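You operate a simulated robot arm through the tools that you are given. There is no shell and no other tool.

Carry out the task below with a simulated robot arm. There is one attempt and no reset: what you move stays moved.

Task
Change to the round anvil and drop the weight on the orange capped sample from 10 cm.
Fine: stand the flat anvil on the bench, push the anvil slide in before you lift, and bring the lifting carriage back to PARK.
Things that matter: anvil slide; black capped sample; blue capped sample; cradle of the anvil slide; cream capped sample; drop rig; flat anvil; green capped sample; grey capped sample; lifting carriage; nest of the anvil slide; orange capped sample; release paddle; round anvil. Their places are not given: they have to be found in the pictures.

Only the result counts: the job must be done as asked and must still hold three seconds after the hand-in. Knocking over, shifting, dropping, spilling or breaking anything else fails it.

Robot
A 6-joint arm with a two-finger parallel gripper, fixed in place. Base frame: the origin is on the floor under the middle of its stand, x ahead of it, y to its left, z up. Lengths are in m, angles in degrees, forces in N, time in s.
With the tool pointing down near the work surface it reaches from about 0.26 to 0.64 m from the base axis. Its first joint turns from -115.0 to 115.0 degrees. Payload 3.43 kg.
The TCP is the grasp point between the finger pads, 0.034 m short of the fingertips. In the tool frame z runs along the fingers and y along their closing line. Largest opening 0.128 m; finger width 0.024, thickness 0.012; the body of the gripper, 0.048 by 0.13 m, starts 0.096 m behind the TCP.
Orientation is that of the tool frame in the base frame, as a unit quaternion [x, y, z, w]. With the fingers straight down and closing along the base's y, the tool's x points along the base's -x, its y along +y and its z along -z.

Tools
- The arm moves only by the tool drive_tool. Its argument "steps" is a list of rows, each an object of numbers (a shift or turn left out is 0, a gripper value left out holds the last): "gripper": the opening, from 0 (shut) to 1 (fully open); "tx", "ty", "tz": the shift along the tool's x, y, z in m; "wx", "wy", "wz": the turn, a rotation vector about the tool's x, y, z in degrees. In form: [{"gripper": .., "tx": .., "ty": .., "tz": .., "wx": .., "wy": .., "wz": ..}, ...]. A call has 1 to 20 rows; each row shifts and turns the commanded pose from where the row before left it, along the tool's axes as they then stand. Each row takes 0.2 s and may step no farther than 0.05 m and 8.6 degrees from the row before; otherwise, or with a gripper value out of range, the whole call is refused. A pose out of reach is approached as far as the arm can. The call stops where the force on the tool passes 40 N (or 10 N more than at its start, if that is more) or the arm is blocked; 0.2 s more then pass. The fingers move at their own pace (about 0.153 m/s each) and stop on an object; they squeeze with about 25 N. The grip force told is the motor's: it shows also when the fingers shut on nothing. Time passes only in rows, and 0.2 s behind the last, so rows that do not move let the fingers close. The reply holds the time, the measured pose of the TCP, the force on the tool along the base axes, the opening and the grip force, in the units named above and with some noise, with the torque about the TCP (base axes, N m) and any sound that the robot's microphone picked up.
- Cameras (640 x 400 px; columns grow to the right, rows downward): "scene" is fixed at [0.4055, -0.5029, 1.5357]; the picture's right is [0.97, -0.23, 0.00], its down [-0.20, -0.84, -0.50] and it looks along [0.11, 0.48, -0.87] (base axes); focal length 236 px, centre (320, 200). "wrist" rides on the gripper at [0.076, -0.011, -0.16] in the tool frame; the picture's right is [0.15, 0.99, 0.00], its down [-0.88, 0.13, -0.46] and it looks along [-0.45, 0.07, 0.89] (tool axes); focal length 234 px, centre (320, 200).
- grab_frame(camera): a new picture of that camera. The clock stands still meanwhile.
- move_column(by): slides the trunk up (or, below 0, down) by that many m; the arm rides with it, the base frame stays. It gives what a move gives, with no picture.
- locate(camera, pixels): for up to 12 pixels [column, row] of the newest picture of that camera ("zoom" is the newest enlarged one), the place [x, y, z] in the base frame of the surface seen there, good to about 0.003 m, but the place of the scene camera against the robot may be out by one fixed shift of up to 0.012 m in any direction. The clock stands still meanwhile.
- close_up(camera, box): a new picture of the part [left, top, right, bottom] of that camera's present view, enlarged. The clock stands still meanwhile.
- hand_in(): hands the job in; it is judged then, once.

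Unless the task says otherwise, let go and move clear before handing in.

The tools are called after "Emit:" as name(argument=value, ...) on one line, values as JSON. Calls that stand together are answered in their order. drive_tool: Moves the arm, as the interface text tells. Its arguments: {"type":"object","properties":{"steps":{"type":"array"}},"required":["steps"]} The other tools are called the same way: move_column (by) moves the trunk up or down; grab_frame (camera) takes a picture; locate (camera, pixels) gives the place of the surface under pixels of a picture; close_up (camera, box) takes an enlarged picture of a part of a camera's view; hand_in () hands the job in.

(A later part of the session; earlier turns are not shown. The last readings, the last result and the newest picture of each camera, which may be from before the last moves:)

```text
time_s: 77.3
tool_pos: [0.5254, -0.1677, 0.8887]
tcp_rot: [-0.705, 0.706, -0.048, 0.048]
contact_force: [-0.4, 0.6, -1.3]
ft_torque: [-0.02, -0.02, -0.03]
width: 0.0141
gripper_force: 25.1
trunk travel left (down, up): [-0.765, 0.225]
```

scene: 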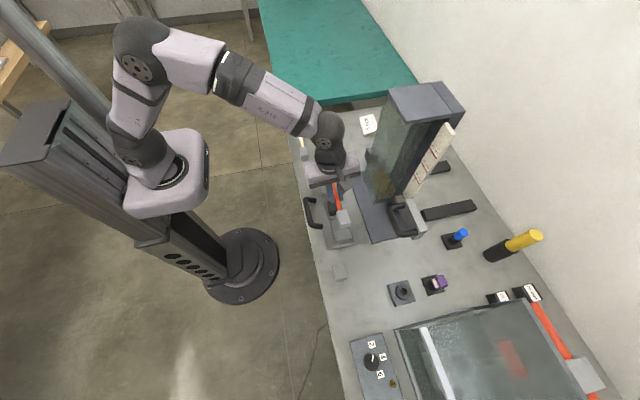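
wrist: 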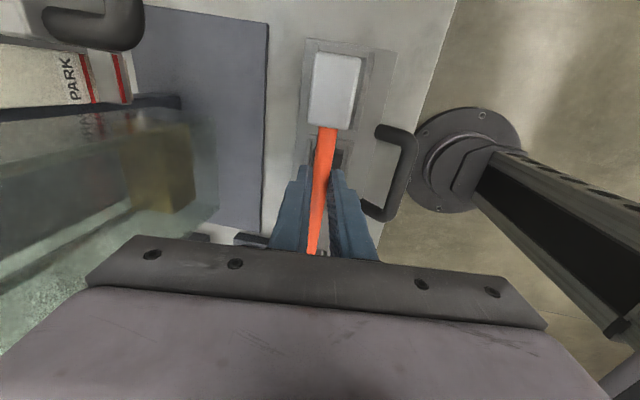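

Emit:
drive_tool(steps=[{"ty": 0.00014, "tz": 0.001}, {}])

Emit:
drive_tool(steps=[{"ty": 0.00014, "tz": 0.001}, {}])

Emit:
drive_tool(steps=[{"ty": 0.00014, "tz": 0.001}, {}])

Emit:
close_up(camera="wrist", box=[240, 10, 440, 260])

```text
time_s: 77.9
tool_pos: [0.5242, -0.1679, 0.8879]
tcp_rot: [-0.705, 0.706, -0.048, 0.049]
contact_force: [-0.5, 0.0, 4.8]
ft_torque: [0.75, 0.0, 0.07]
width: 0.014
gripper_force: 25.0
trunk travel left (down, up): [-0.765, 0.225]
```

```text
time_s: 78.5
tool_pos: [0.5261, -0.1672, 0.8883]
tcp_rot: [-0.705, 0.705, -0.049, 0.049]
contact_force: [-0.9, -0.6, 12.1]
ft_torque: [0.19, -0.01, 0.0]
width: 0.0143
gripper_force: 25.0
trunk travel left (down, up): [-0.765, 0.225]
```

```text
time_s: 79.1
tool_pos: [0.5259, -0.1668, 0.8874]
tcp_rot: [0.706, -0.705, 0.051, -0.049]
contact_force: [-0.3, -1.4, 21.5]
ft_torque: [0.05, -0.08, -0.02]
width: 0.0141
gripper_force: 24.5
trunk travel left (down, up): [-0.765, 0.225]
```

```text
1.60 times, centred on (340, 135) of wrist
```

zoom: 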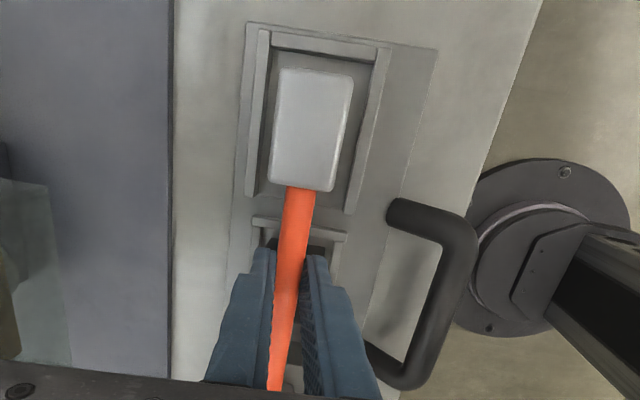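

Both ends are in contact (torque fell to zero, 21 N down). I'll back off 2 mm to unload, then open a little and check.

Emit:
drive_tool(steps=[{"ty": -0.0003, "tz": -0.002}, {"gripper": 0.25}, {}, {}])

Emit:
close_up(camera="wrist", box=[240, 10, 440, 260])

Emit:
locate(camera="zoom", pixels=[[310, 130], [285, 80], [345, 85], [325, 185], [298, 210], [262, 110], [370, 110], [318, 42]])

```text
time_s: 80.1
tool_pos: [0.5254, -0.1673, 0.8859]
tcp_rot: [-0.705, 0.706, -0.047, 0.048]
contact_force: [1.5, 0.9, 5.7]
ft_torque: [0.07, 0.04, -0.02]
width: 0.0308
gripper_force: 0.1
trunk travel left (down, up): [-0.765, 0.225]
```

```text
1.60 times, centred on (340, 135) of wrist
```

zoom: 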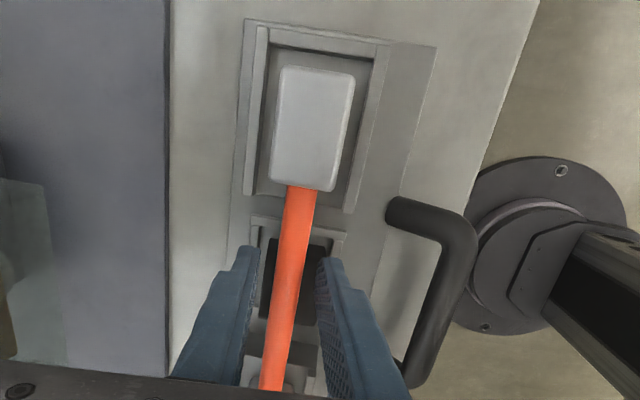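

```text
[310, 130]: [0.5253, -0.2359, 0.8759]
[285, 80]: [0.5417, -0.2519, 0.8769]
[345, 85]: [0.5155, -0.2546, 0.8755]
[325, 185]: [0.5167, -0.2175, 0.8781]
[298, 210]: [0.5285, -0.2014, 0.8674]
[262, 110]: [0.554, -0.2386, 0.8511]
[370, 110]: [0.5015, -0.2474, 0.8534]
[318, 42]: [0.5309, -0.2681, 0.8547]
```

The block top is at 0.876, so the bar is seated. I'll lift the tool straight up clear of the bar.

Emit:
drive_tool(steps=[{"ty": -0.0014, "tz": -0.0099}, {"ty": -0.0028, "tz": -0.0198}, {"ty": -0.0055, "tz": -0.0396}, {"ty": -0.0055, "tz": -0.0396}])

Emit:
grab_frame(camera="wrist")

Emit:
close_up(camera="wrist", box=[220, 10, 440, 260])

Emit:
close_up(camera="scene", box=[290, 160, 390, 260])

```text
time_s: 81.1
tool_pos: [0.5273, -0.1674, 0.9976]
tcp_rot: [0.706, -0.705, 0.047, -0.048]
contact_force: [0.1, 1.0, 0.4]
ft_torque: [-0.01, 0.0, -0.01]
width: 0.032
gripper_force: 0.1
trunk travel left (down, up): [-0.765, 0.225]
```

```text
taken
```

wrist: 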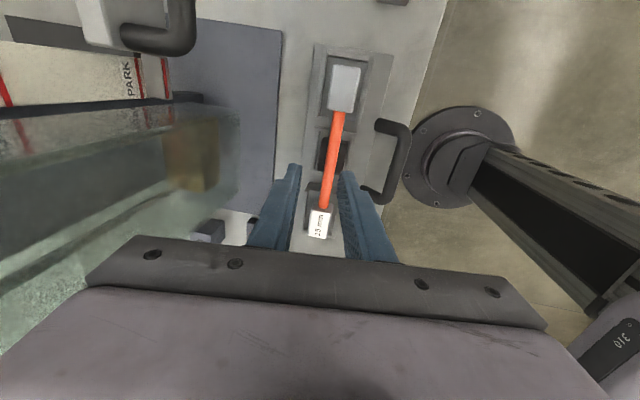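

```text
1.60 times, centred on (330, 135) of wrist
```

zoom: 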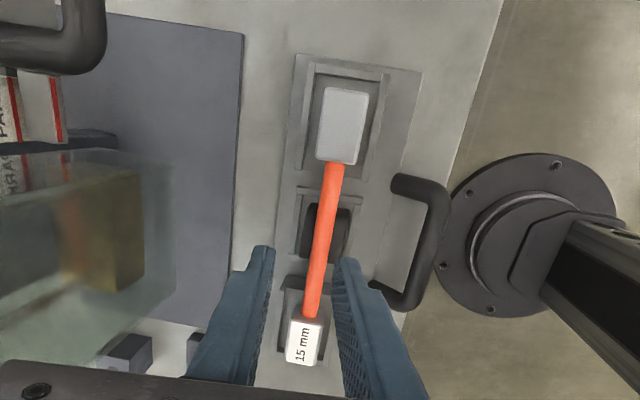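

```text
4.00 times, centred on (340, 210) of scene
```

zoom: 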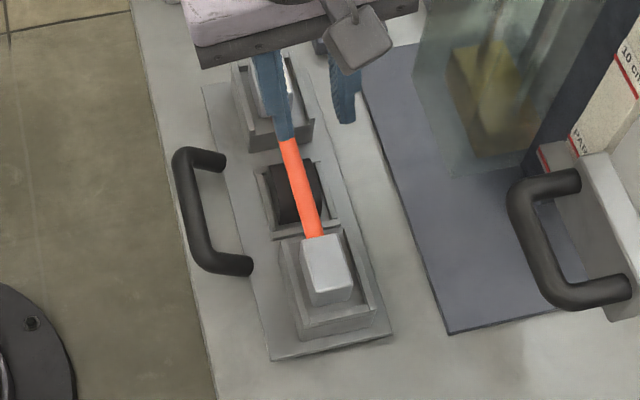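

The orange bar is seated across the round anvil, label end toward +y. Now I'll measure the slide handle and the rig (weight, tube, pillar, carriage) from this view.

Emit:
locate(camera="wrist", pixels=[[406, 155], [400, 130], [396, 175], [380, 127], [368, 192], [278, 110], [238, 150], [190, 155], [165, 30], [190, 25], [165, 75], [10, 100]])

Emit:
close_up(camera="wrist", box=[0, 0, 300, 240])

```text
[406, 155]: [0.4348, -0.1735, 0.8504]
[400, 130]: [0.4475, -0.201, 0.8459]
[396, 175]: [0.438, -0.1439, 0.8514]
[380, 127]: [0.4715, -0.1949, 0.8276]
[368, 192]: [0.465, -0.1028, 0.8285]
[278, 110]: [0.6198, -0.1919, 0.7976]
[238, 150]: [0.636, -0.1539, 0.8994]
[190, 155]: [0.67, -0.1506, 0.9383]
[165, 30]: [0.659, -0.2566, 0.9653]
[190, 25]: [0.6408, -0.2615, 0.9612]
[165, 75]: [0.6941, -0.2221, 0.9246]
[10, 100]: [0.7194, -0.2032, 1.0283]
```

```text
1.67 times, centred on (150, 120) of wrist
```

zoom: 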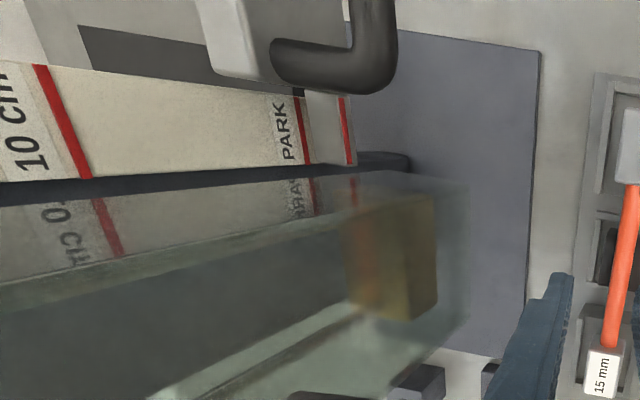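

The glass front is near x≈0.636 with its lower edge near z≈0.90, so the slide passes below. I'll measure the PARK and 10 cm lines, pointer line and handle.

Emit:
locate(camera="zoom", pixels=[[302, 130], [347, 130], [60, 120], [330, 130], [375, 40], [320, 65], [240, 40], [210, 30], [380, 165], [440, 250], [466, 200], [400, 240]])

```text
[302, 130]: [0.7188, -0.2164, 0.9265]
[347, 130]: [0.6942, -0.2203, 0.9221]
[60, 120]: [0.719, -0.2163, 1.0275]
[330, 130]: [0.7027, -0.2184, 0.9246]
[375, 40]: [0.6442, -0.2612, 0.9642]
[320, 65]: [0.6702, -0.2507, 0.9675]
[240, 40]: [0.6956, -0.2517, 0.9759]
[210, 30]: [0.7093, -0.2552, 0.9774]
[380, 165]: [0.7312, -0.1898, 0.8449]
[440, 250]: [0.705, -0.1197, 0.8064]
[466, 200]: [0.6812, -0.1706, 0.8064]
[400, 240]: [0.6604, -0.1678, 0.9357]
```

PARK line z≈0.9265, 10 cm line z≈1.0275, carriage handle bar near (0.641,-0.30,0.957). First the slide: I'll back off, turn the tool to face forward with 30° tilt and shut the fingers for pushing its handle.

Emit:
drive_tool(steps=[{"ty": 0.037, "tz": -0.0052}, {"ty": 0.037, "tz": -0.0052}, {"ty": 0.037, "tz": -0.0052}, {"ty": 0.037, "tz": -0.0052}, {"wz": 8.182, "gripper": 0}, {"wz": 8.182}, {"wz": 8.182}, {"wz": 8.182}, {"wz": 8.182}, {"wz": 8.182}, {"wz": 8.182}, {"wz": 8.182}, {"wz": 8.182}, {"wz": 8.182}, {"wz": 8.18}, {"wy": -7.33}, {"wy": -7.33}, {"wy": -7.33}])

Emit:
grab_frame(camera="wrist")

```text
time_s: 84.9
tool_pos: [0.3762, -0.1684, 0.9988]
tcp_rot: [0.0, 0.966, 0.0, 0.258]
contact_force: [-0.3, -0.1, -0.2]
ft_torque: [-0.02, 0.03, 0.0]
width: 0.0
gripper_force: 24.8
trunk travel left (down, up): [-0.765, 0.225]
```

```text
taken
```

wrist: 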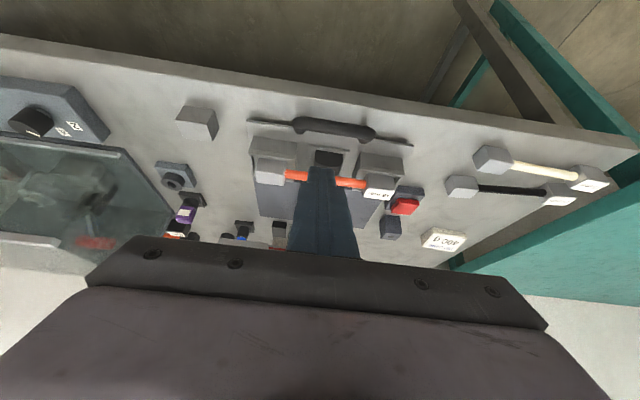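

The shut fingers point forward-down (30°). I'll line up with the handle's middle (y=-0.148), go down behind it, and check.

Emit:
drive_tool(steps=[{"ty": 0.0204}, {"tx": 0.0242, "tz": 0.0419}, {"tx": 0.0242, "tz": 0.0419}, {"tx": 0.0242, "tz": 0.0419}, {}])

Emit:
grab_frame(camera="wrist")

Emit:
close_up(camera="scene", box=[280, 160, 400, 260])

```text
time_s: 86.1
tool_pos: [0.3767, -0.1468, 0.8525]
tcp_rot: [0.001, 0.967, 0.0, 0.256]
contact_force: [-0.9, -0.1, -0.3]
ft_torque: [-0.01, 0.0, 0.02]
width: 0.0003
gripper_force: 24.6
trunk travel left (down, up): [-0.765, 0.225]
```

```text
taken
```

wrist: 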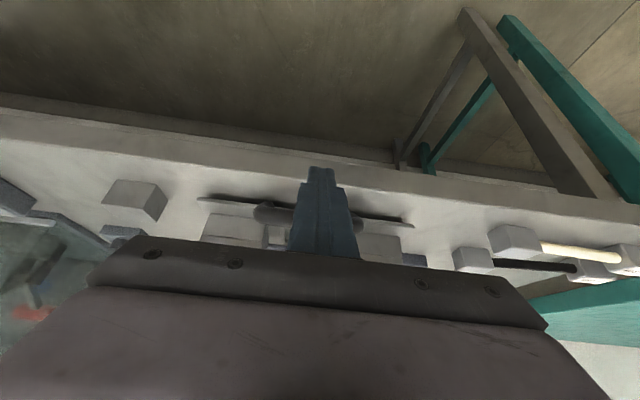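

```text
4.00 times, centred on (340, 210) of scene
```

zoom: 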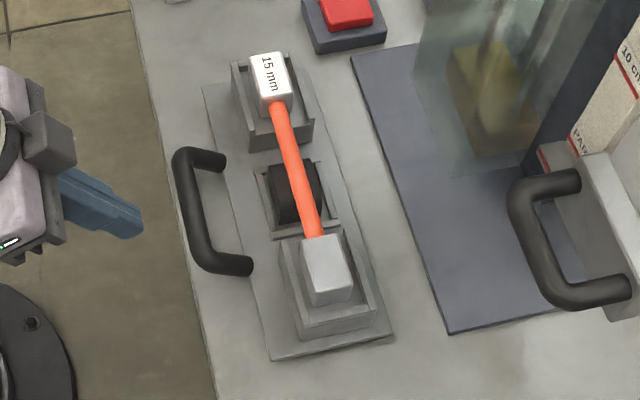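

The sample sits well in both seats and the fingers are behind the slide handle. I'll move forward to touch it.

Emit:
drive_tool(steps=[{"tx": -0.0173, "tz": 0.01}, {"tx": -0.0087, "tz": 0.005}, {"tx": -0.0043, "tz": 0.0025}, {"tx": -0.0043, "tz": 0.0025}, {}])

Emit:
close_up(camera="scene", box=[280, 160, 400, 260])

```text
time_s: 87.3
tool_pos: [0.4165, -0.1467, 0.8527]
tcp_rot: [-0.001, 0.966, 0.001, 0.258]
contact_force: [-1.5, -0.5, -1.0]
ft_torque: [0.04, 0.02, 0.05]
width: 0.0001
gripper_force: 25.5
trunk travel left (down, up): [-0.765, 0.225]
```

```text
4.00 times, centred on (340, 210) of scene
```

zoom: 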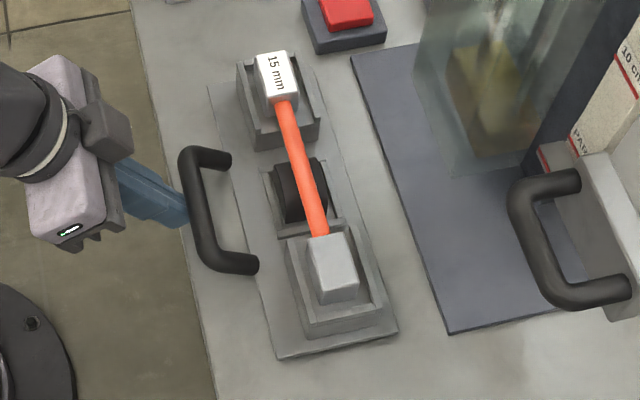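

The slide is already moving with about 1.5 N. I'll push on in small steps.

Emit:
drive_tool(steps=[{"tx": -0.0087, "tz": 0.005}, {"tx": -0.0104, "tz": 0.006}, {"tx": -0.0104, "tz": 0.006}, {"tx": -0.0104, "tz": 0.006}, {"tx": -0.0104, "tz": 0.006}, {"tx": -0.0104, "tz": 0.006}, {"tx": -0.0104, "tz": 0.006}, {"tx": -0.0104, "tz": 0.006}, {"tx": -0.0104, "tz": 0.006}, {"tx": -0.0087, "tz": 0.005}, {}])

Emit:
close_up(camera="scene", box=[280, 150, 440, 260])

```text
time_s: 89.7
tool_pos: [0.5334, -0.1479, 0.8524]
tcp_rot: [0.001, 0.967, 0.0, 0.257]
contact_force: [0.0, 0.2, 0.3]
ft_torque: [0.02, -0.01, 0.04]
width: 0.0
gripper_force: 24.6
trunk travel left (down, up): [-0.765, 0.225]
```

```text
3.64 times, centred on (360, 205) of scene
```

zoom: 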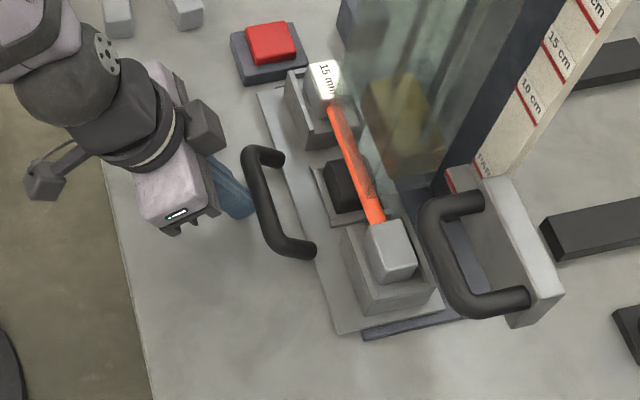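

The slide has moved about 0.12 m with the sample staying seated, entering under the glass. I'll keep pushing in small steps until it meets its stop.

Emit:
drive_tool(steps=[{"tx": -0.0087, "tz": 0.005}, {"tx": -0.0087, "tz": 0.005}, {"tx": -0.0087, "tz": 0.005}, {"tx": -0.0087, "tz": 0.005}, {}])

Emit:
close_up(camera="scene", box=[280, 150, 440, 260])

Emit:
grab_frame(camera="wrist")

```text
time_s: 90.9
tool_pos: [0.5645, -0.1473, 0.8476]
tcp_rot: [0.002, 0.968, 0.002, 0.252]
contact_force: [-37.4, -7.6, -5.9]
ft_torque: [0.09, 0.49, -0.03]
width: 0.0001
gripper_force: 24.8
trunk travel left (down, up): [-0.765, 0.225]
```

```text
3.64 times, centred on (360, 205) of scene
```

zoom: 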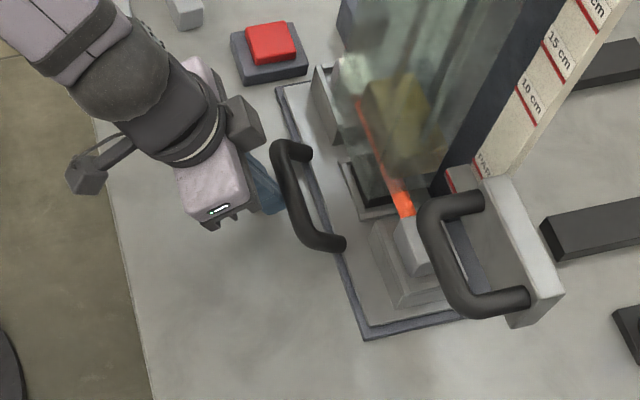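

```text
taken
```

wrist: 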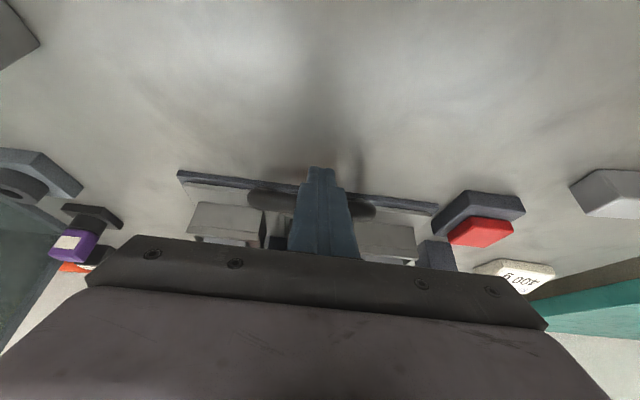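

The push met a firm stop (37 N) with the slide plate sitting squarely on the rig base. I'll back off and look.

Emit:
drive_tool(steps=[{"tx": 0.0087, "tz": -0.005}, {"tx": 0.0173, "tz": -0.01}, {"tx": 0.026, "tz": -0.015}, {"tx": 0.0, "tz": -0.04}, {"tz": -0.04}, {"tz": -0.04}])

Emit:
grab_frame(camera="wrist")

Emit:
grab_frame(camera="scene")

Emit:
close_up(camera="scene", box=[320, 130, 440, 250])

```text
time_s: 92.3
tool_pos: [0.4529, -0.1482, 0.956]
tcp_rot: [0.001, 0.967, -0.001, 0.257]
contact_force: [-0.3, 0.0, 0.1]
ft_torque: [-0.02, -0.02, -0.03]
width: 0.0
gripper_force: 24.9
trunk travel left (down, up): [-0.765, 0.225]
```

```text
taken
```

wrist: 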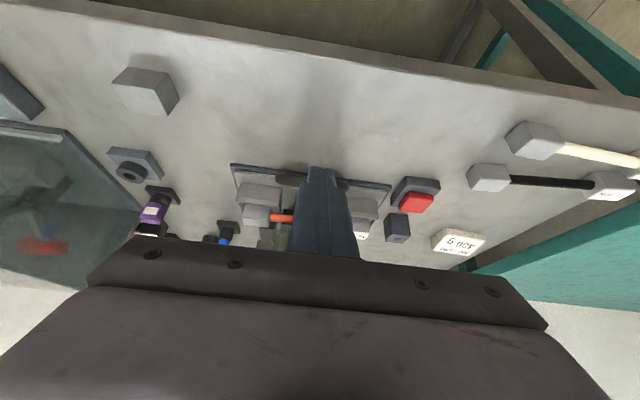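

```text
taken
```

scene: 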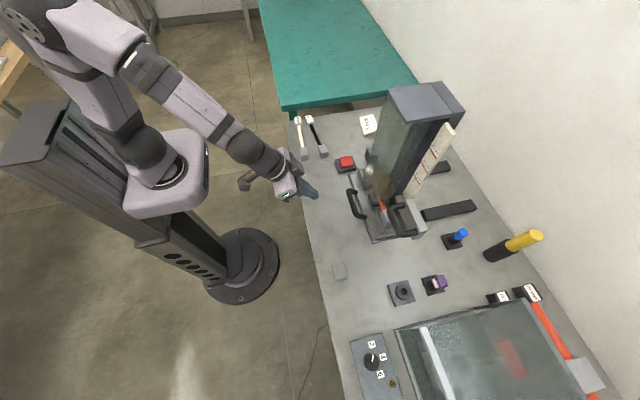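

```text
3.33 times, centred on (380, 190) of scene
```

zoom: 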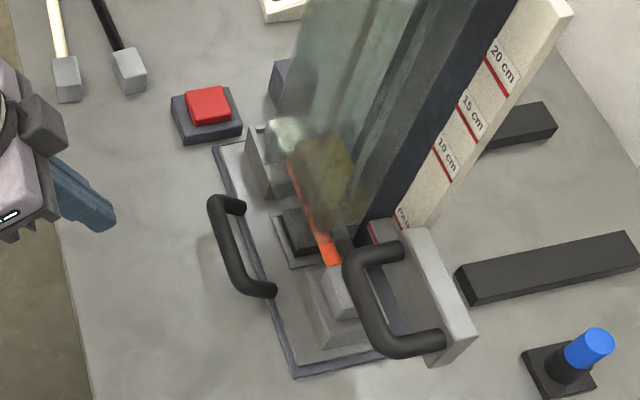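

The slide is home and the sample sits under the tube. Now the carriage: I'll move to y≈-0.30, turn the tool so that it closes across the horizontal handle bar and tilt it to 60° from vertical.

Emit:
drive_tool(steps=[{"ty": -0.038}, {"ty": -0.038}, {"ty": -0.038}, {"ty": -0.038}, {"wz": -8.182, "gripper": 0.4}, {"wz": -8.182}, {"wz": -8.182}, {"wz": -8.182}, {"wz": -8.182}, {"wz": -8.182}, {"wz": -8.182}, {"wz": -8.182}, {"wz": -8.182}, {"wz": -8.182}, {"wz": -8.18}, {"wx": 7.5}, {"wx": 7.5}, {"wx": 7.5}, {"wx": 7.5}])

Emit:
grab_frame(camera="wrist")

Emit:
grab_frame(camera="scene")

```text
time_s: 96.3
tool_pos: [0.4622, -0.2995, 0.966]
tcp_rot: [-0.677, 0.679, -0.2, 0.202]
contact_force: [-1.0, 0.1, 0.0]
ft_torque: [-0.02, 0.03, 0.0]
width: 0.0513
gripper_force: 0.1
out of reach, approached as far as the arm can: row 16, 17, 18, 19
trunk travel left (down, up): [-0.765, 0.225]
```

```text
taken
```

wrist: 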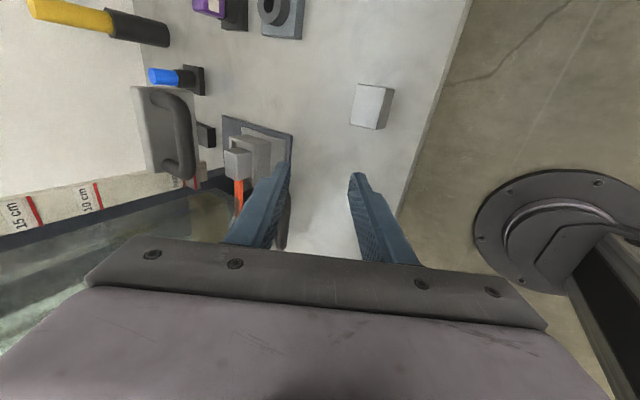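

```text
taken
```

scene: 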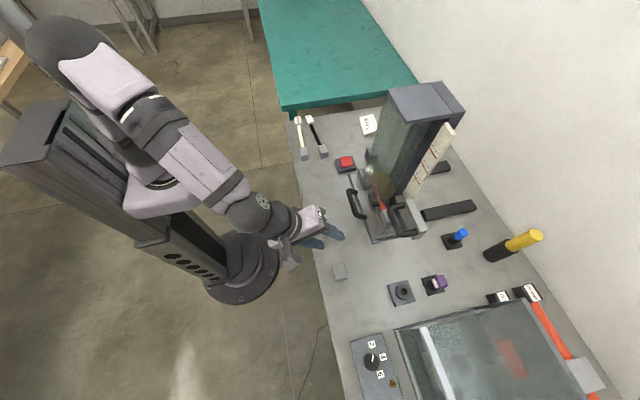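

The tilt stopped at about 33°, likely a wrist turn limit with this hand orientation. I'll turn the hand half a turn the other way (same closing line) and then tilt.

Emit:
drive_tool(steps=[{"wz": 8.182}, {"wz": 8.182}, {"wz": 8.182}, {"wz": 8.182}, {"wz": 8.182}, {"wz": 8.182}, {"wz": 8.182}, {"wz": 8.182}, {"wz": 8.182}, {"wz": 8.182}, {"wz": 8.182}])

Emit:
drive_tool(steps=[{"wz": 8.182}, {"wz": 8.182}, {"wz": 8.182}, {"wz": 8.182}, {"wz": 8.182}, {"wz": 8.182}, {"wz": 8.182}, {"wz": 8.182}, {"wz": 8.182}, {"wz": 8.182}, {"wz": 8.182}])

Emit:
drive_tool(steps=[{"wx": -7}, {"wx": -7}, {"wx": -7}, {"wx": -6}])

```text
time_s: 98.7
tool_pos: [0.4621, -0.2997, 0.9672]
tcp_rot: [0.003, 0.959, 0.0, 0.284]
contact_force: [0.4, 0.4, -0.2]
ft_torque: [0.0, 0.01, -0.04]
width: 0.0512
gripper_force: 0.1
trunk travel left (down, up): [-0.765, 0.225]
```

```text
time_s: 101.1
tool_pos: [0.4631, -0.299, 0.9649]
tcp_rot: [0.68, 0.676, 0.202, 0.201]
contact_force: [-0.3, 0.0, 0.5]
ft_torque: [0.0, 0.02, -0.03]
width: 0.0513
gripper_force: 0.1
trunk travel left (down, up): [-0.765, 0.225]
```

```text
time_s: 102.1
tool_pos: [0.4614, -0.2995, 0.9663]
tcp_rot: [0.614, 0.612, 0.352, 0.353]
contact_force: [0.2, 0.1, 0.1]
ft_torque: [0.0, 0.0, 0.04]
width: 0.0509
gripper_force: 0.0
trunk travel left (down, up): [-0.765, 0.225]
```

The tool now points 60° forward with the closing line across the bar. I'll look from the wrist.

Emit:
grab_frame(camera="wrist")

Emit:
close_up(camera="wrist", box=[240, 60, 640, 300])

```text
taken
```

wrist: 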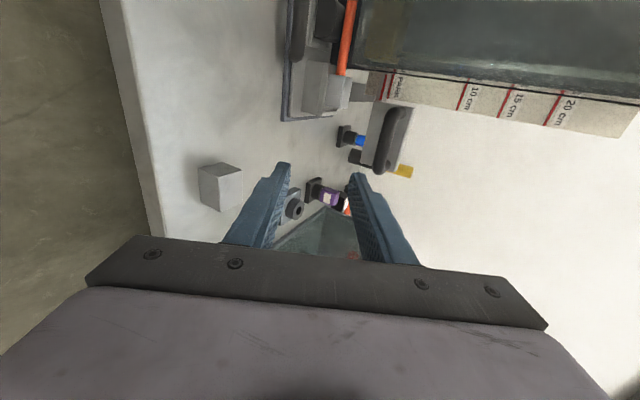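

```text
1.60 times, centred on (440, 180) of wrist
```

zoom: 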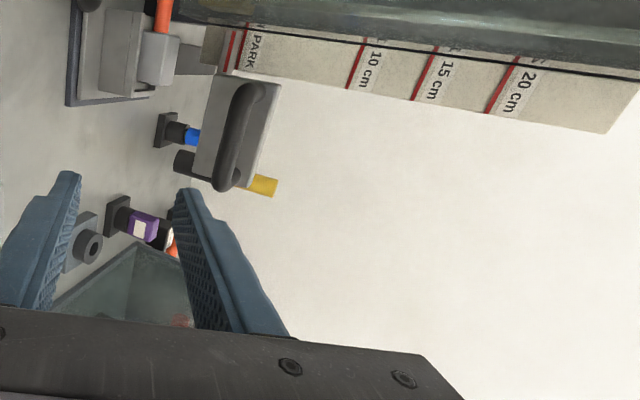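

The carriage handle and the scale are visible (handle at zoom (240,135), PARK at (242,50), 10 cm at (357,65)). I'll locate them.

Emit:
locate(camera="zoom", pixels=[[243, 110], [232, 150], [250, 90], [222, 185], [205, 140], [262, 140], [275, 90], [230, 50], [241, 52], [357, 65], [424, 75], [500, 87]])

```text
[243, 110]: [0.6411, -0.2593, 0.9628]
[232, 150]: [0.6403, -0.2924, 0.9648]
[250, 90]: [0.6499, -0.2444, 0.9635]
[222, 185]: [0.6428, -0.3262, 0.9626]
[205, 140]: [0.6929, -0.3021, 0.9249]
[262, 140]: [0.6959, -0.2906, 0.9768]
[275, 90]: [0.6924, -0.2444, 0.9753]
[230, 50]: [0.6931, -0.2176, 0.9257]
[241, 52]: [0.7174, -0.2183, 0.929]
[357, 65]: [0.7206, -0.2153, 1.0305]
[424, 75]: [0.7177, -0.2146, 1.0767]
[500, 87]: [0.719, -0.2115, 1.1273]
```

I'll take a tighter close-up of the carriage handle to find the bar's centre height.

Emit:
close_up(camera="wrist", box=[350, 90, 430, 190])

Emit:
close_up(camera="scene", box=[380, 185, 440, 245])

```text
4.00 times, centred on (390, 140) of wrist
```

zoom: 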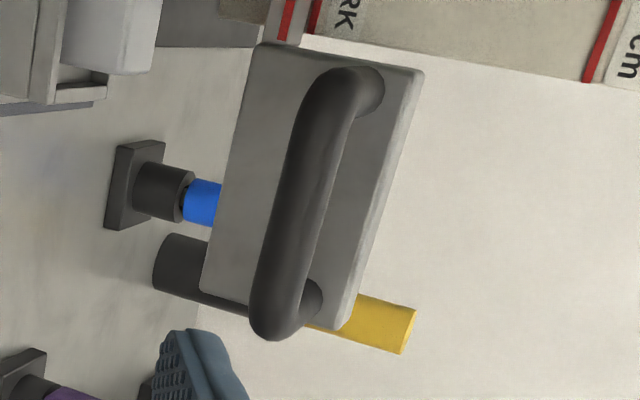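

```text
6.67 times, centred on (410, 215) of scene
```

zoom: 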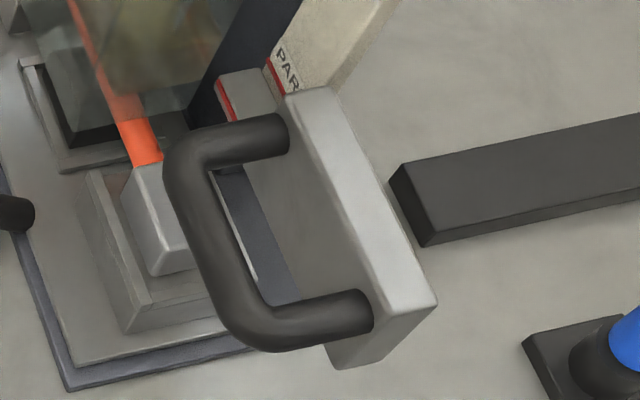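

The bar is about 18 mm thick with its centre near (0.648,-0.29,0.960). I'll move to a point 8 cm before it along the tool axis and look again.

Emit:
drive_tool(steps=[{"gripper": 0.33, "tx": 0.0032, "ty": 0.0292, "tz": 0.0232}, {"tx": 0.0032, "ty": 0.0292, "tz": 0.0232}, {"tx": 0.0031, "ty": 0.0292, "tz": 0.0232}, {}])

Emit:
grab_frame(camera="wrist")

Emit:
close_up(camera="wrist", box=[240, 40, 480, 240])

```text
time_s: 103.1
tool_pos: [0.5687, -0.2909, 1.0099]
tcp_rot: [0.614, 0.611, 0.353, 0.353]
contact_force: [-1.0, 0.0, -1.3]
ft_torque: [-0.03, -0.01, -0.05]
width: 0.0422
gripper_force: 0.1
trunk travel left (down, up): [-0.765, 0.225]
```

```text
taken
```

wrist: 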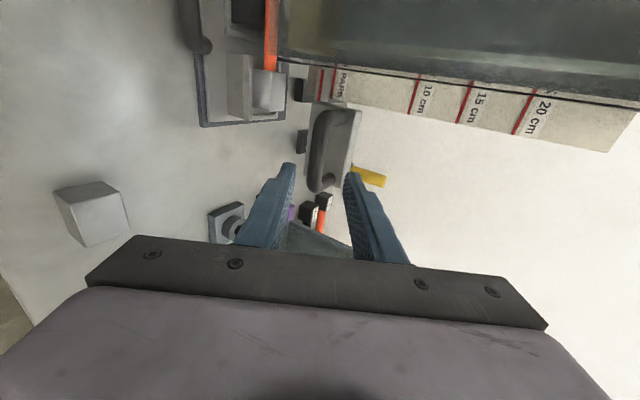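

```text
2.00 times, centred on (360, 140) of wrist
```

zoom: 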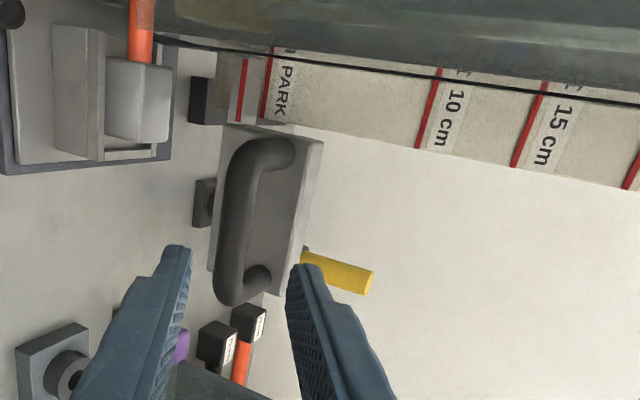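

The bar lies on the tool's axis between the fingers. I'll locate its surface points again from here.

Emit:
locate(camera="zoom", pixels=[[238, 210], [228, 210], [250, 210], [235, 240], [243, 180], [232, 280], [220, 210], [280, 210], [310, 150], [245, 80], [268, 75], [428, 110]])

```text
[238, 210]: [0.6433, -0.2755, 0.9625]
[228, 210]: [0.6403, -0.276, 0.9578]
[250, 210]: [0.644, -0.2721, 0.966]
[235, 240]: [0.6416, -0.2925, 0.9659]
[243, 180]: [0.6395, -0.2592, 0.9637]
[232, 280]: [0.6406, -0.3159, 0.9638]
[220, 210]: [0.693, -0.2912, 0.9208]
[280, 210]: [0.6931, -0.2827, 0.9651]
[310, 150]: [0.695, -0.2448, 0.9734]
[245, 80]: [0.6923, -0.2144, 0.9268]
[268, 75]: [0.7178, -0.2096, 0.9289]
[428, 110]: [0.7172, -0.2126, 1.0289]
```

Bar centre ≈ (0.649,-0.288,0.9595). I'll advance along the tool axis to straddle it, watching the force.

Emit:
drive_tool(steps=[{"tx": 0.0015, "ty": -0.0017, "tz": 0.0266}, {"tx": 0.0015, "ty": -0.0018, "tz": 0.0266}, {"tz": 0.0133}, {"tz": 0.0133}, {}])

Emit:
grab_frame(camera="wrist")

Emit:
close_up(camera="wrist", box=[220, 80, 420, 260])

```text
time_s: 104.3
tool_pos: [0.634, -0.2879, 0.9632]
tcp_rot: [0.614, 0.61, 0.354, 0.354]
contact_force: [-0.2, 0.0, 0.3]
ft_torque: [-0.02, -0.01, 0.01]
width: 0.0421
gripper_force: 0.1
trunk travel left (down, up): [-0.765, 0.225]
```

```text
taken
```

wrist: 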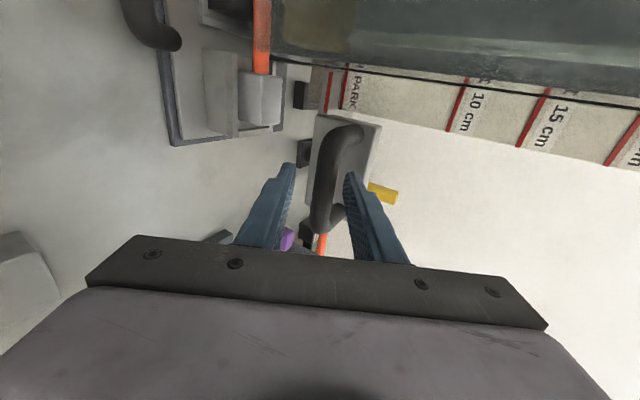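

```text
2.22 times, centred on (320, 170) of wrist
```

zoom: 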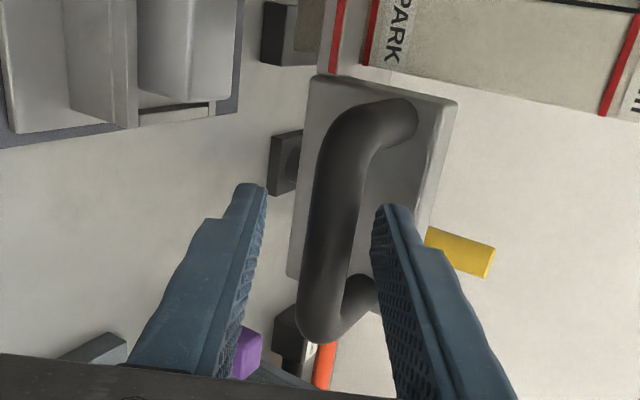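

The bar is between the pads, about 2 mm toward the upper finger. I'll centre and close gently.

Emit:
drive_tool(steps=[{"ty": 0.002}, {"gripper": 0.1}, {}, {}, {}])

```text
time_s: 105.5
tool_pos: [0.635, -0.2882, 0.9673]
tcp_rot: [0.612, 0.611, 0.353, 0.356]
contact_force: [9.3, -3.4, 10.4]
ft_torque: [-0.76, -0.22, 0.71]
width: 0.0177
gripper_force: 45.0
trunk travel left (down, up): [-0.765, 0.225]
```

The handle is gripped (width 0.0177). I'll lift slowly, first 3 cm, and watch the force.

Emit:
drive_tool(steps=[{"ty": 0.0043, "tz": -0.0025}, {"ty": 0.0087, "tz": -0.005}, {"ty": 0.0087, "tz": -0.005}, {"ty": 0.0043, "tz": -0.0025}, {}])

Emit:
grab_frame(camera="wrist")

Emit:
close_up(camera="scene", box=[360, 130, 460, 250])

```text
time_s: 106.7
tool_pos: [0.6351, -0.2888, 0.9937]
tcp_rot: [0.614, 0.612, 0.352, 0.352]
contact_force: [5.3, -2.9, -10.7]
ft_torque: [-0.95, 0.24, 0.49]
width: 0.0178
gripper_force: 44.9
trunk travel left (down, up): [-0.765, 0.225]
```

```text
taken
```

wrist: 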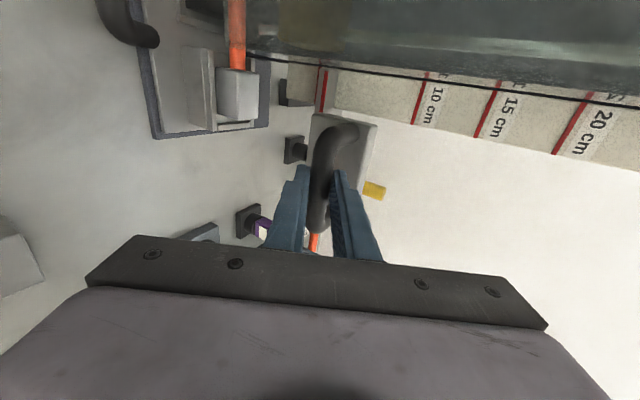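

```text
3.33 times, centred on (410, 190) of scene
```

zoom: 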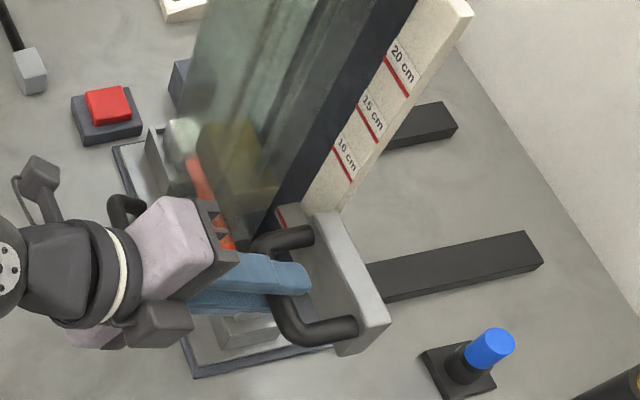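

The carriage follows, rising about 27 mm with roughly 11 N. I'll continue to just below the 10 cm line and then compare pointer and line.

Emit:
drive_tool(steps=[{"ty": 0.0087, "tz": -0.005}, {"ty": 0.0087, "tz": -0.005}, {"ty": 0.0087, "tz": -0.005}, {"ty": 0.0087, "tz": -0.005}, {"ty": 0.0087, "tz": -0.005}, {"ty": 0.0087, "tz": -0.005}, {"ty": 0.0043, "tz": -0.0025}, {}])

Emit:
grab_frame(camera="wrist")

Emit:
close_up(camera="wrist", box=[280, 40, 480, 160])

Emit:
close_up(camera="scene", box=[390, 130, 460, 230])

```text
time_s: 108.5
tool_pos: [0.6366, -0.2879, 1.0601]
tcp_rot: [0.614, 0.611, 0.353, 0.353]
contact_force: [0.6, -2.8, -10.0]
ft_torque: [-0.54, 0.21, 1.26]
width: 0.0181
gripper_force: 45.6
trunk travel left (down, up): [-0.765, 0.225]
```

```text
taken
```

wrist: 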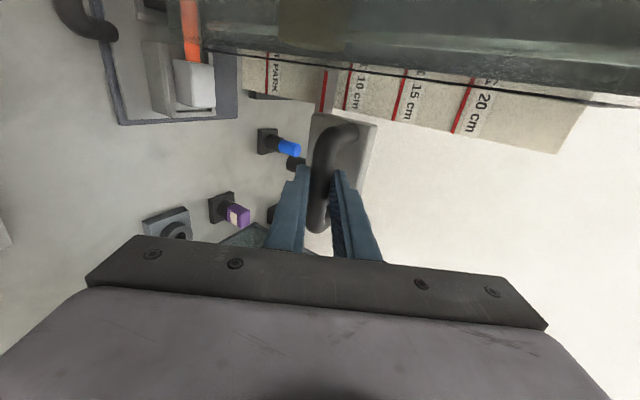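

```text
3.20 times, centred on (380, 100) of wrist
```

zoom: 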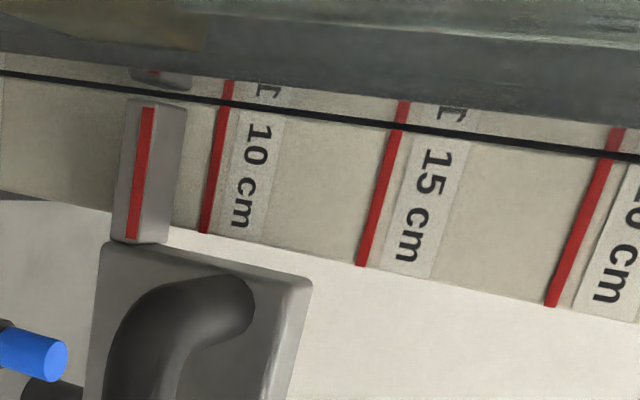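

```text
4.00 times, centred on (425, 180) of scene
```

zoom: 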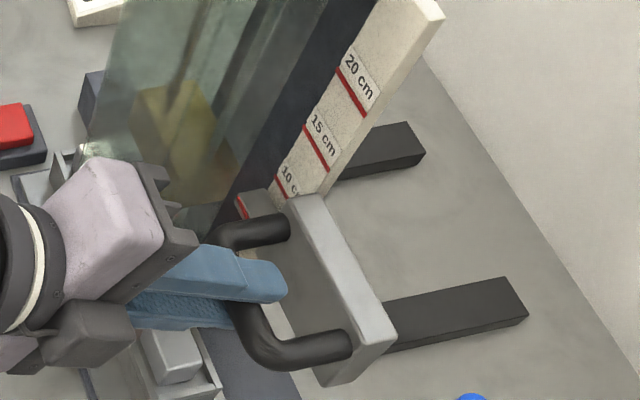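

The weight rises with the carriage. I'll measure pointer line against the 10 cm line from the wrist close-up.

Emit:
close_up(camera="wrist", box=[280, 40, 480, 160])

Emit:
locate(camera="zoom", pixels=[[147, 125], [142, 170], [135, 220], [145, 150], [139, 195], [222, 120], [215, 165], [208, 210], [220, 140], [211, 190], [385, 180], [372, 230]])

```text
3.20 times, centred on (380, 100) of wrist
```

zoom: 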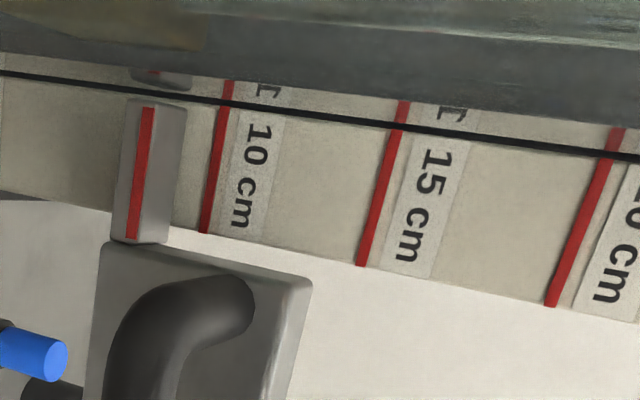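

```text
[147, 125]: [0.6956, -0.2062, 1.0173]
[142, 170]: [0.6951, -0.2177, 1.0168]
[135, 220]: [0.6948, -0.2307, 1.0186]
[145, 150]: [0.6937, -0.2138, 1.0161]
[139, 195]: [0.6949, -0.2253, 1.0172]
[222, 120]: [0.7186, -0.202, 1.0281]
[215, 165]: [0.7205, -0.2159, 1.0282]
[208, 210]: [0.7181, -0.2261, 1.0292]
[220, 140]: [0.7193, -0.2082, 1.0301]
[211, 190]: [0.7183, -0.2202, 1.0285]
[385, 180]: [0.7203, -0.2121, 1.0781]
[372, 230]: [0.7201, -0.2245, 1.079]
```

Pointer line z≈1.0172, 10 cm line z≈1.0288. I'll raise about 10 mm more and re-measure.

Emit:
drive_tool(steps=[{"ty": 0.0043, "tz": -0.0025}, {"ty": 0.0043, "tz": -0.0025}, {}])

Emit:
close_up(camera="wrist", box=[280, 40, 480, 160])

Emit:
locate(camera="zoom", pixels=[[147, 125], [142, 170], [135, 220], [145, 150], [139, 195], [200, 120], [195, 160], [188, 200], [197, 140], [192, 180]])

```text
time_s: 109.3
tool_pos: [0.6359, -0.2871, 1.0713]
tcp_rot: [0.613, 0.611, 0.354, 0.354]
contact_force: [-3.8, -2.2, -8.9]
ft_torque: [-0.66, 0.18, 0.83]
width: 0.0175
gripper_force: 45.2
trunk travel left (down, up): [-0.765, 0.225]
```

```text
3.20 times, centred on (380, 100) of wrist
```

zoom: 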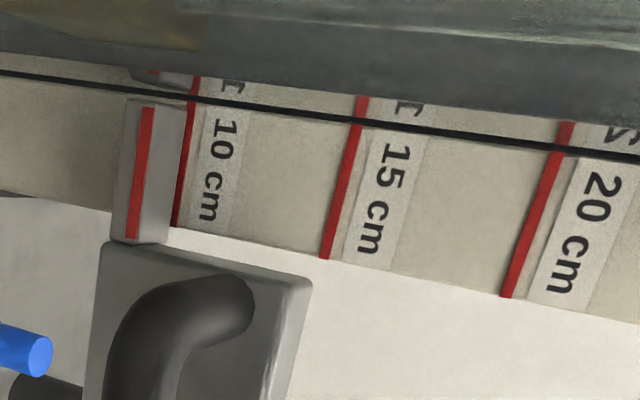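

```text
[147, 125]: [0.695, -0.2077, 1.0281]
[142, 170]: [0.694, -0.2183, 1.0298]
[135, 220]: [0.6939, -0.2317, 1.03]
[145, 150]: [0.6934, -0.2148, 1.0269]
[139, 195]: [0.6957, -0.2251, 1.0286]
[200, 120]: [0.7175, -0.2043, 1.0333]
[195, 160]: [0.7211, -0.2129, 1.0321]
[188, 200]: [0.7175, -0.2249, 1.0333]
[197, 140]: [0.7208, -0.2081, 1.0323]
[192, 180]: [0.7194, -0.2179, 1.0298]
```

The pointer (z≈1.0287) now matches the 10 cm line (1.0288). I'll open the fingers only slightly around the bar to see whether the carriage holds by itself.

Emit:
drive_tool(steps=[{"gripper": 0.17}, {}, {}, {}])

Emit:
close_up(camera="wrist", box=[280, 40, 480, 160])

Emit:
locate(camera="zoom", pixels=[[147, 125], [142, 170], [135, 220], [145, 150], [139, 195], [190, 120], [185, 160], [178, 200], [187, 140], [182, 180]])

```text
time_s: 110.3
tool_pos: [0.635, -0.2865, 1.0708]
tcp_rot: [0.614, 0.611, 0.354, 0.353]
contact_force: [0.2, -0.4, -0.8]
ft_torque: [0.01, -0.03, 0.02]
width: 0.022
gripper_force: 0.0
trunk travel left (down, up): [-0.765, 0.225]
```

```text
3.20 times, centred on (380, 100) of wrist
```

zoom: 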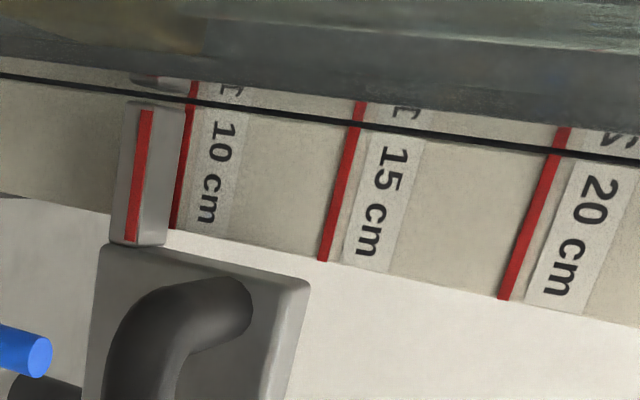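

```text
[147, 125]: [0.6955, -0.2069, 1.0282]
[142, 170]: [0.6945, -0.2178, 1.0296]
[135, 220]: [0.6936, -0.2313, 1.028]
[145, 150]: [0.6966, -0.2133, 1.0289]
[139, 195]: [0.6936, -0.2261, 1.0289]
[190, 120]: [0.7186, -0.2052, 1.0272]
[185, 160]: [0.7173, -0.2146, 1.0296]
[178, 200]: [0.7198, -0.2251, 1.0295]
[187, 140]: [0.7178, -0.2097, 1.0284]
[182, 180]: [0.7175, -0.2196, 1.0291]
```

The carriage holds by itself (force ~0, pointer 1.0287 vs line 1.0288). I'll open wider and back away along the tool axis.

Emit:
drive_tool(steps=[{"gripper": 0.36}, {}, {"tz": -0.02}, {"tz": -0.03}, {"tz": -0.04}, {"tz": -0.04}])

Emit:
grab_frame(camera="wrist")

Emit:
close_up(camera="scene", box=[330, 100, 460, 250])

```text
time_s: 111.7
tool_pos: [0.5209, -0.288, 1.1364]
tcp_rot: [0.614, 0.611, 0.353, 0.353]
contact_force: [-0.3, -0.4, 0.2]
ft_torque: [-0.01, 0.0, 0.01]
width: 0.0461
gripper_force: 0.0
trunk travel left (down, up): [-0.765, 0.225]
```

```text
taken
```

wrist: 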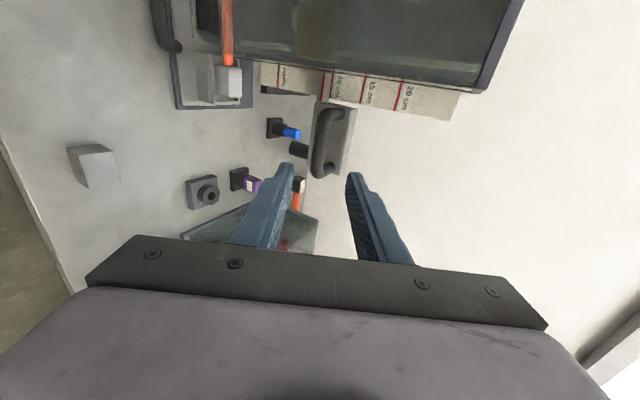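

```text
2.67 times, centred on (395, 175) of scene
```

zoom: 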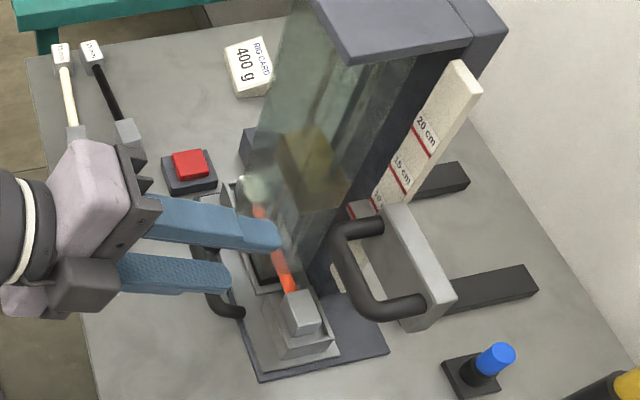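

The weight stays raised with the carriage at 10 cm. I'll check that the slide is still fully in, and look at the release paddle.

Emit:
close_up(camera="wrist", box=[130, 0, 330, 120])

Emit:
locate(camera="zoom", pixels=[[95, 40], [130, 140], [145, 250], [135, 200], [320, 270], [250, 240], [300, 100], [350, 290], [150, 340], [370, 335]])

Emit:
close_up(camera="scene", box=[320, 170, 420, 250])

```text
3.20 times, centred on (230, 60) of wrist
```

zoom: 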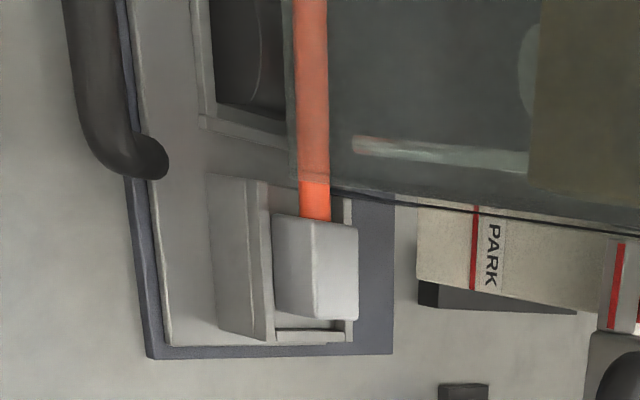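

```text
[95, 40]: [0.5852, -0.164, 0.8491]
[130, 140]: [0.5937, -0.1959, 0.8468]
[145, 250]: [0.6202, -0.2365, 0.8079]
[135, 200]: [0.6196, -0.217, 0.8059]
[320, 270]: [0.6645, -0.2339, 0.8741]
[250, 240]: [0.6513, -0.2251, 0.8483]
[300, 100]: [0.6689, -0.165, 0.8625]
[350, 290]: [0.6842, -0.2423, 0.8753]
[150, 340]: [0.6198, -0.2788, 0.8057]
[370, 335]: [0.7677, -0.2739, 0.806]
```

```text
5.00 times, centred on (370, 210) of scene
```

zoom: 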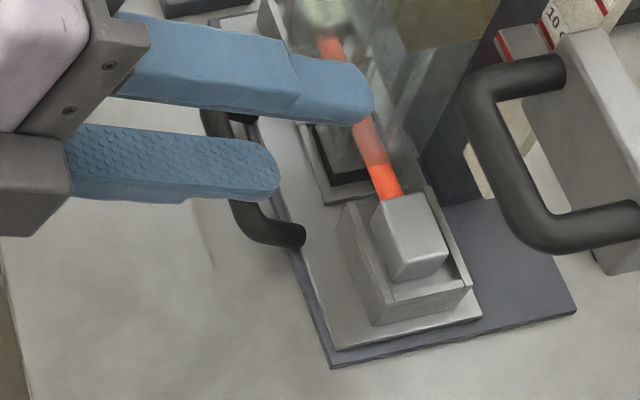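

The slide handle is at x≈0.585 (0.150 m in), so it is still home, and the sample is seated. Next I'll draw back, bring the tool near vertical and go to the red release paddle.

Emit:
drive_tool(steps=[{"ty": -0.0416, "tz": -0.0222}, {"ty": -0.0416, "tz": -0.0222}, {"wx": 7.33}, {"wx": 7.33}, {"wx": 7.33}, {"wx": 7.33}, {"wx": 7.34}, {"wx": 7.34}, {"wz": -8.182, "gripper": 0}, {"wz": -8.182}, {"wz": -8.182}, {"wz": -8.182}, {"wz": -8.182}, {"wz": -8.182}, {"wz": -8.182}, {"wz": -8.182}, {"wz": -8.182}, {"wz": -8.182}, {"wz": -8.18}])

Emit:
drive_tool(steps=[{"ty": 0.04}, {"ty": 0.04}, {"ty": 0.04}, {"ty": 0.04}, {"ty": 0.04}, {"ty": 0.04}, {"ty": 0.04}, {"ty": 0.04}])

Emit:
grab_frame(camera="wrist")

Emit:
close_up(camera="wrist", box=[220, 60, 460, 240])

```text
time_s: 115.7
tool_pos: [0.441, -0.2872, 1.0867]
tcp_rot: [0.001, 0.99, -0.001, 0.139]
contact_force: [0.7, 0.0, -0.7]
ft_torque: [-0.01, 0.02, -0.04]
width: 0.0
gripper_force: 25.3
trunk travel left (down, up): [-0.765, 0.225]
```

```text
time_s: 117.5
tool_pos: [0.4425, 0.0353, 1.0853]
tcp_rot: [0.003, 0.99, 0.0, 0.139]
contact_force: [-0.5, 0.0, -0.4]
ft_torque: [-0.02, 0.02, 0.0]
width: 0.0
gripper_force: 24.8
trunk travel left (down, up): [-0.765, 0.225]
```

```text
taken
```

wrist: 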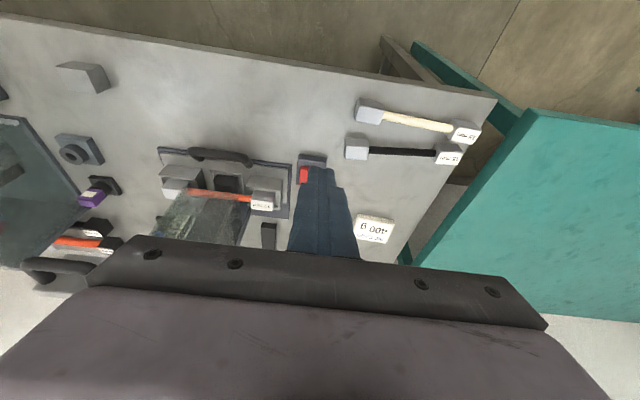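

```text
2.22 times, centred on (340, 150) of wrist
```

zoom: 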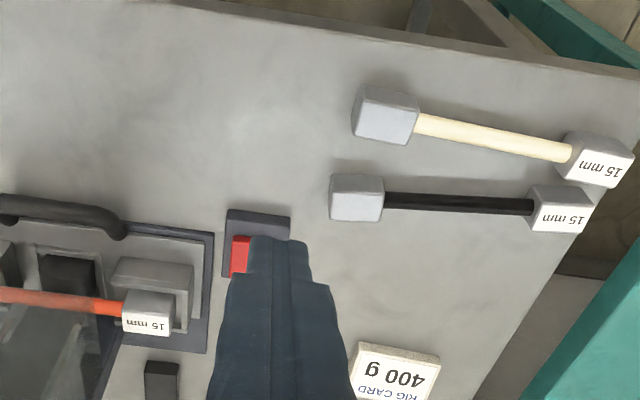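

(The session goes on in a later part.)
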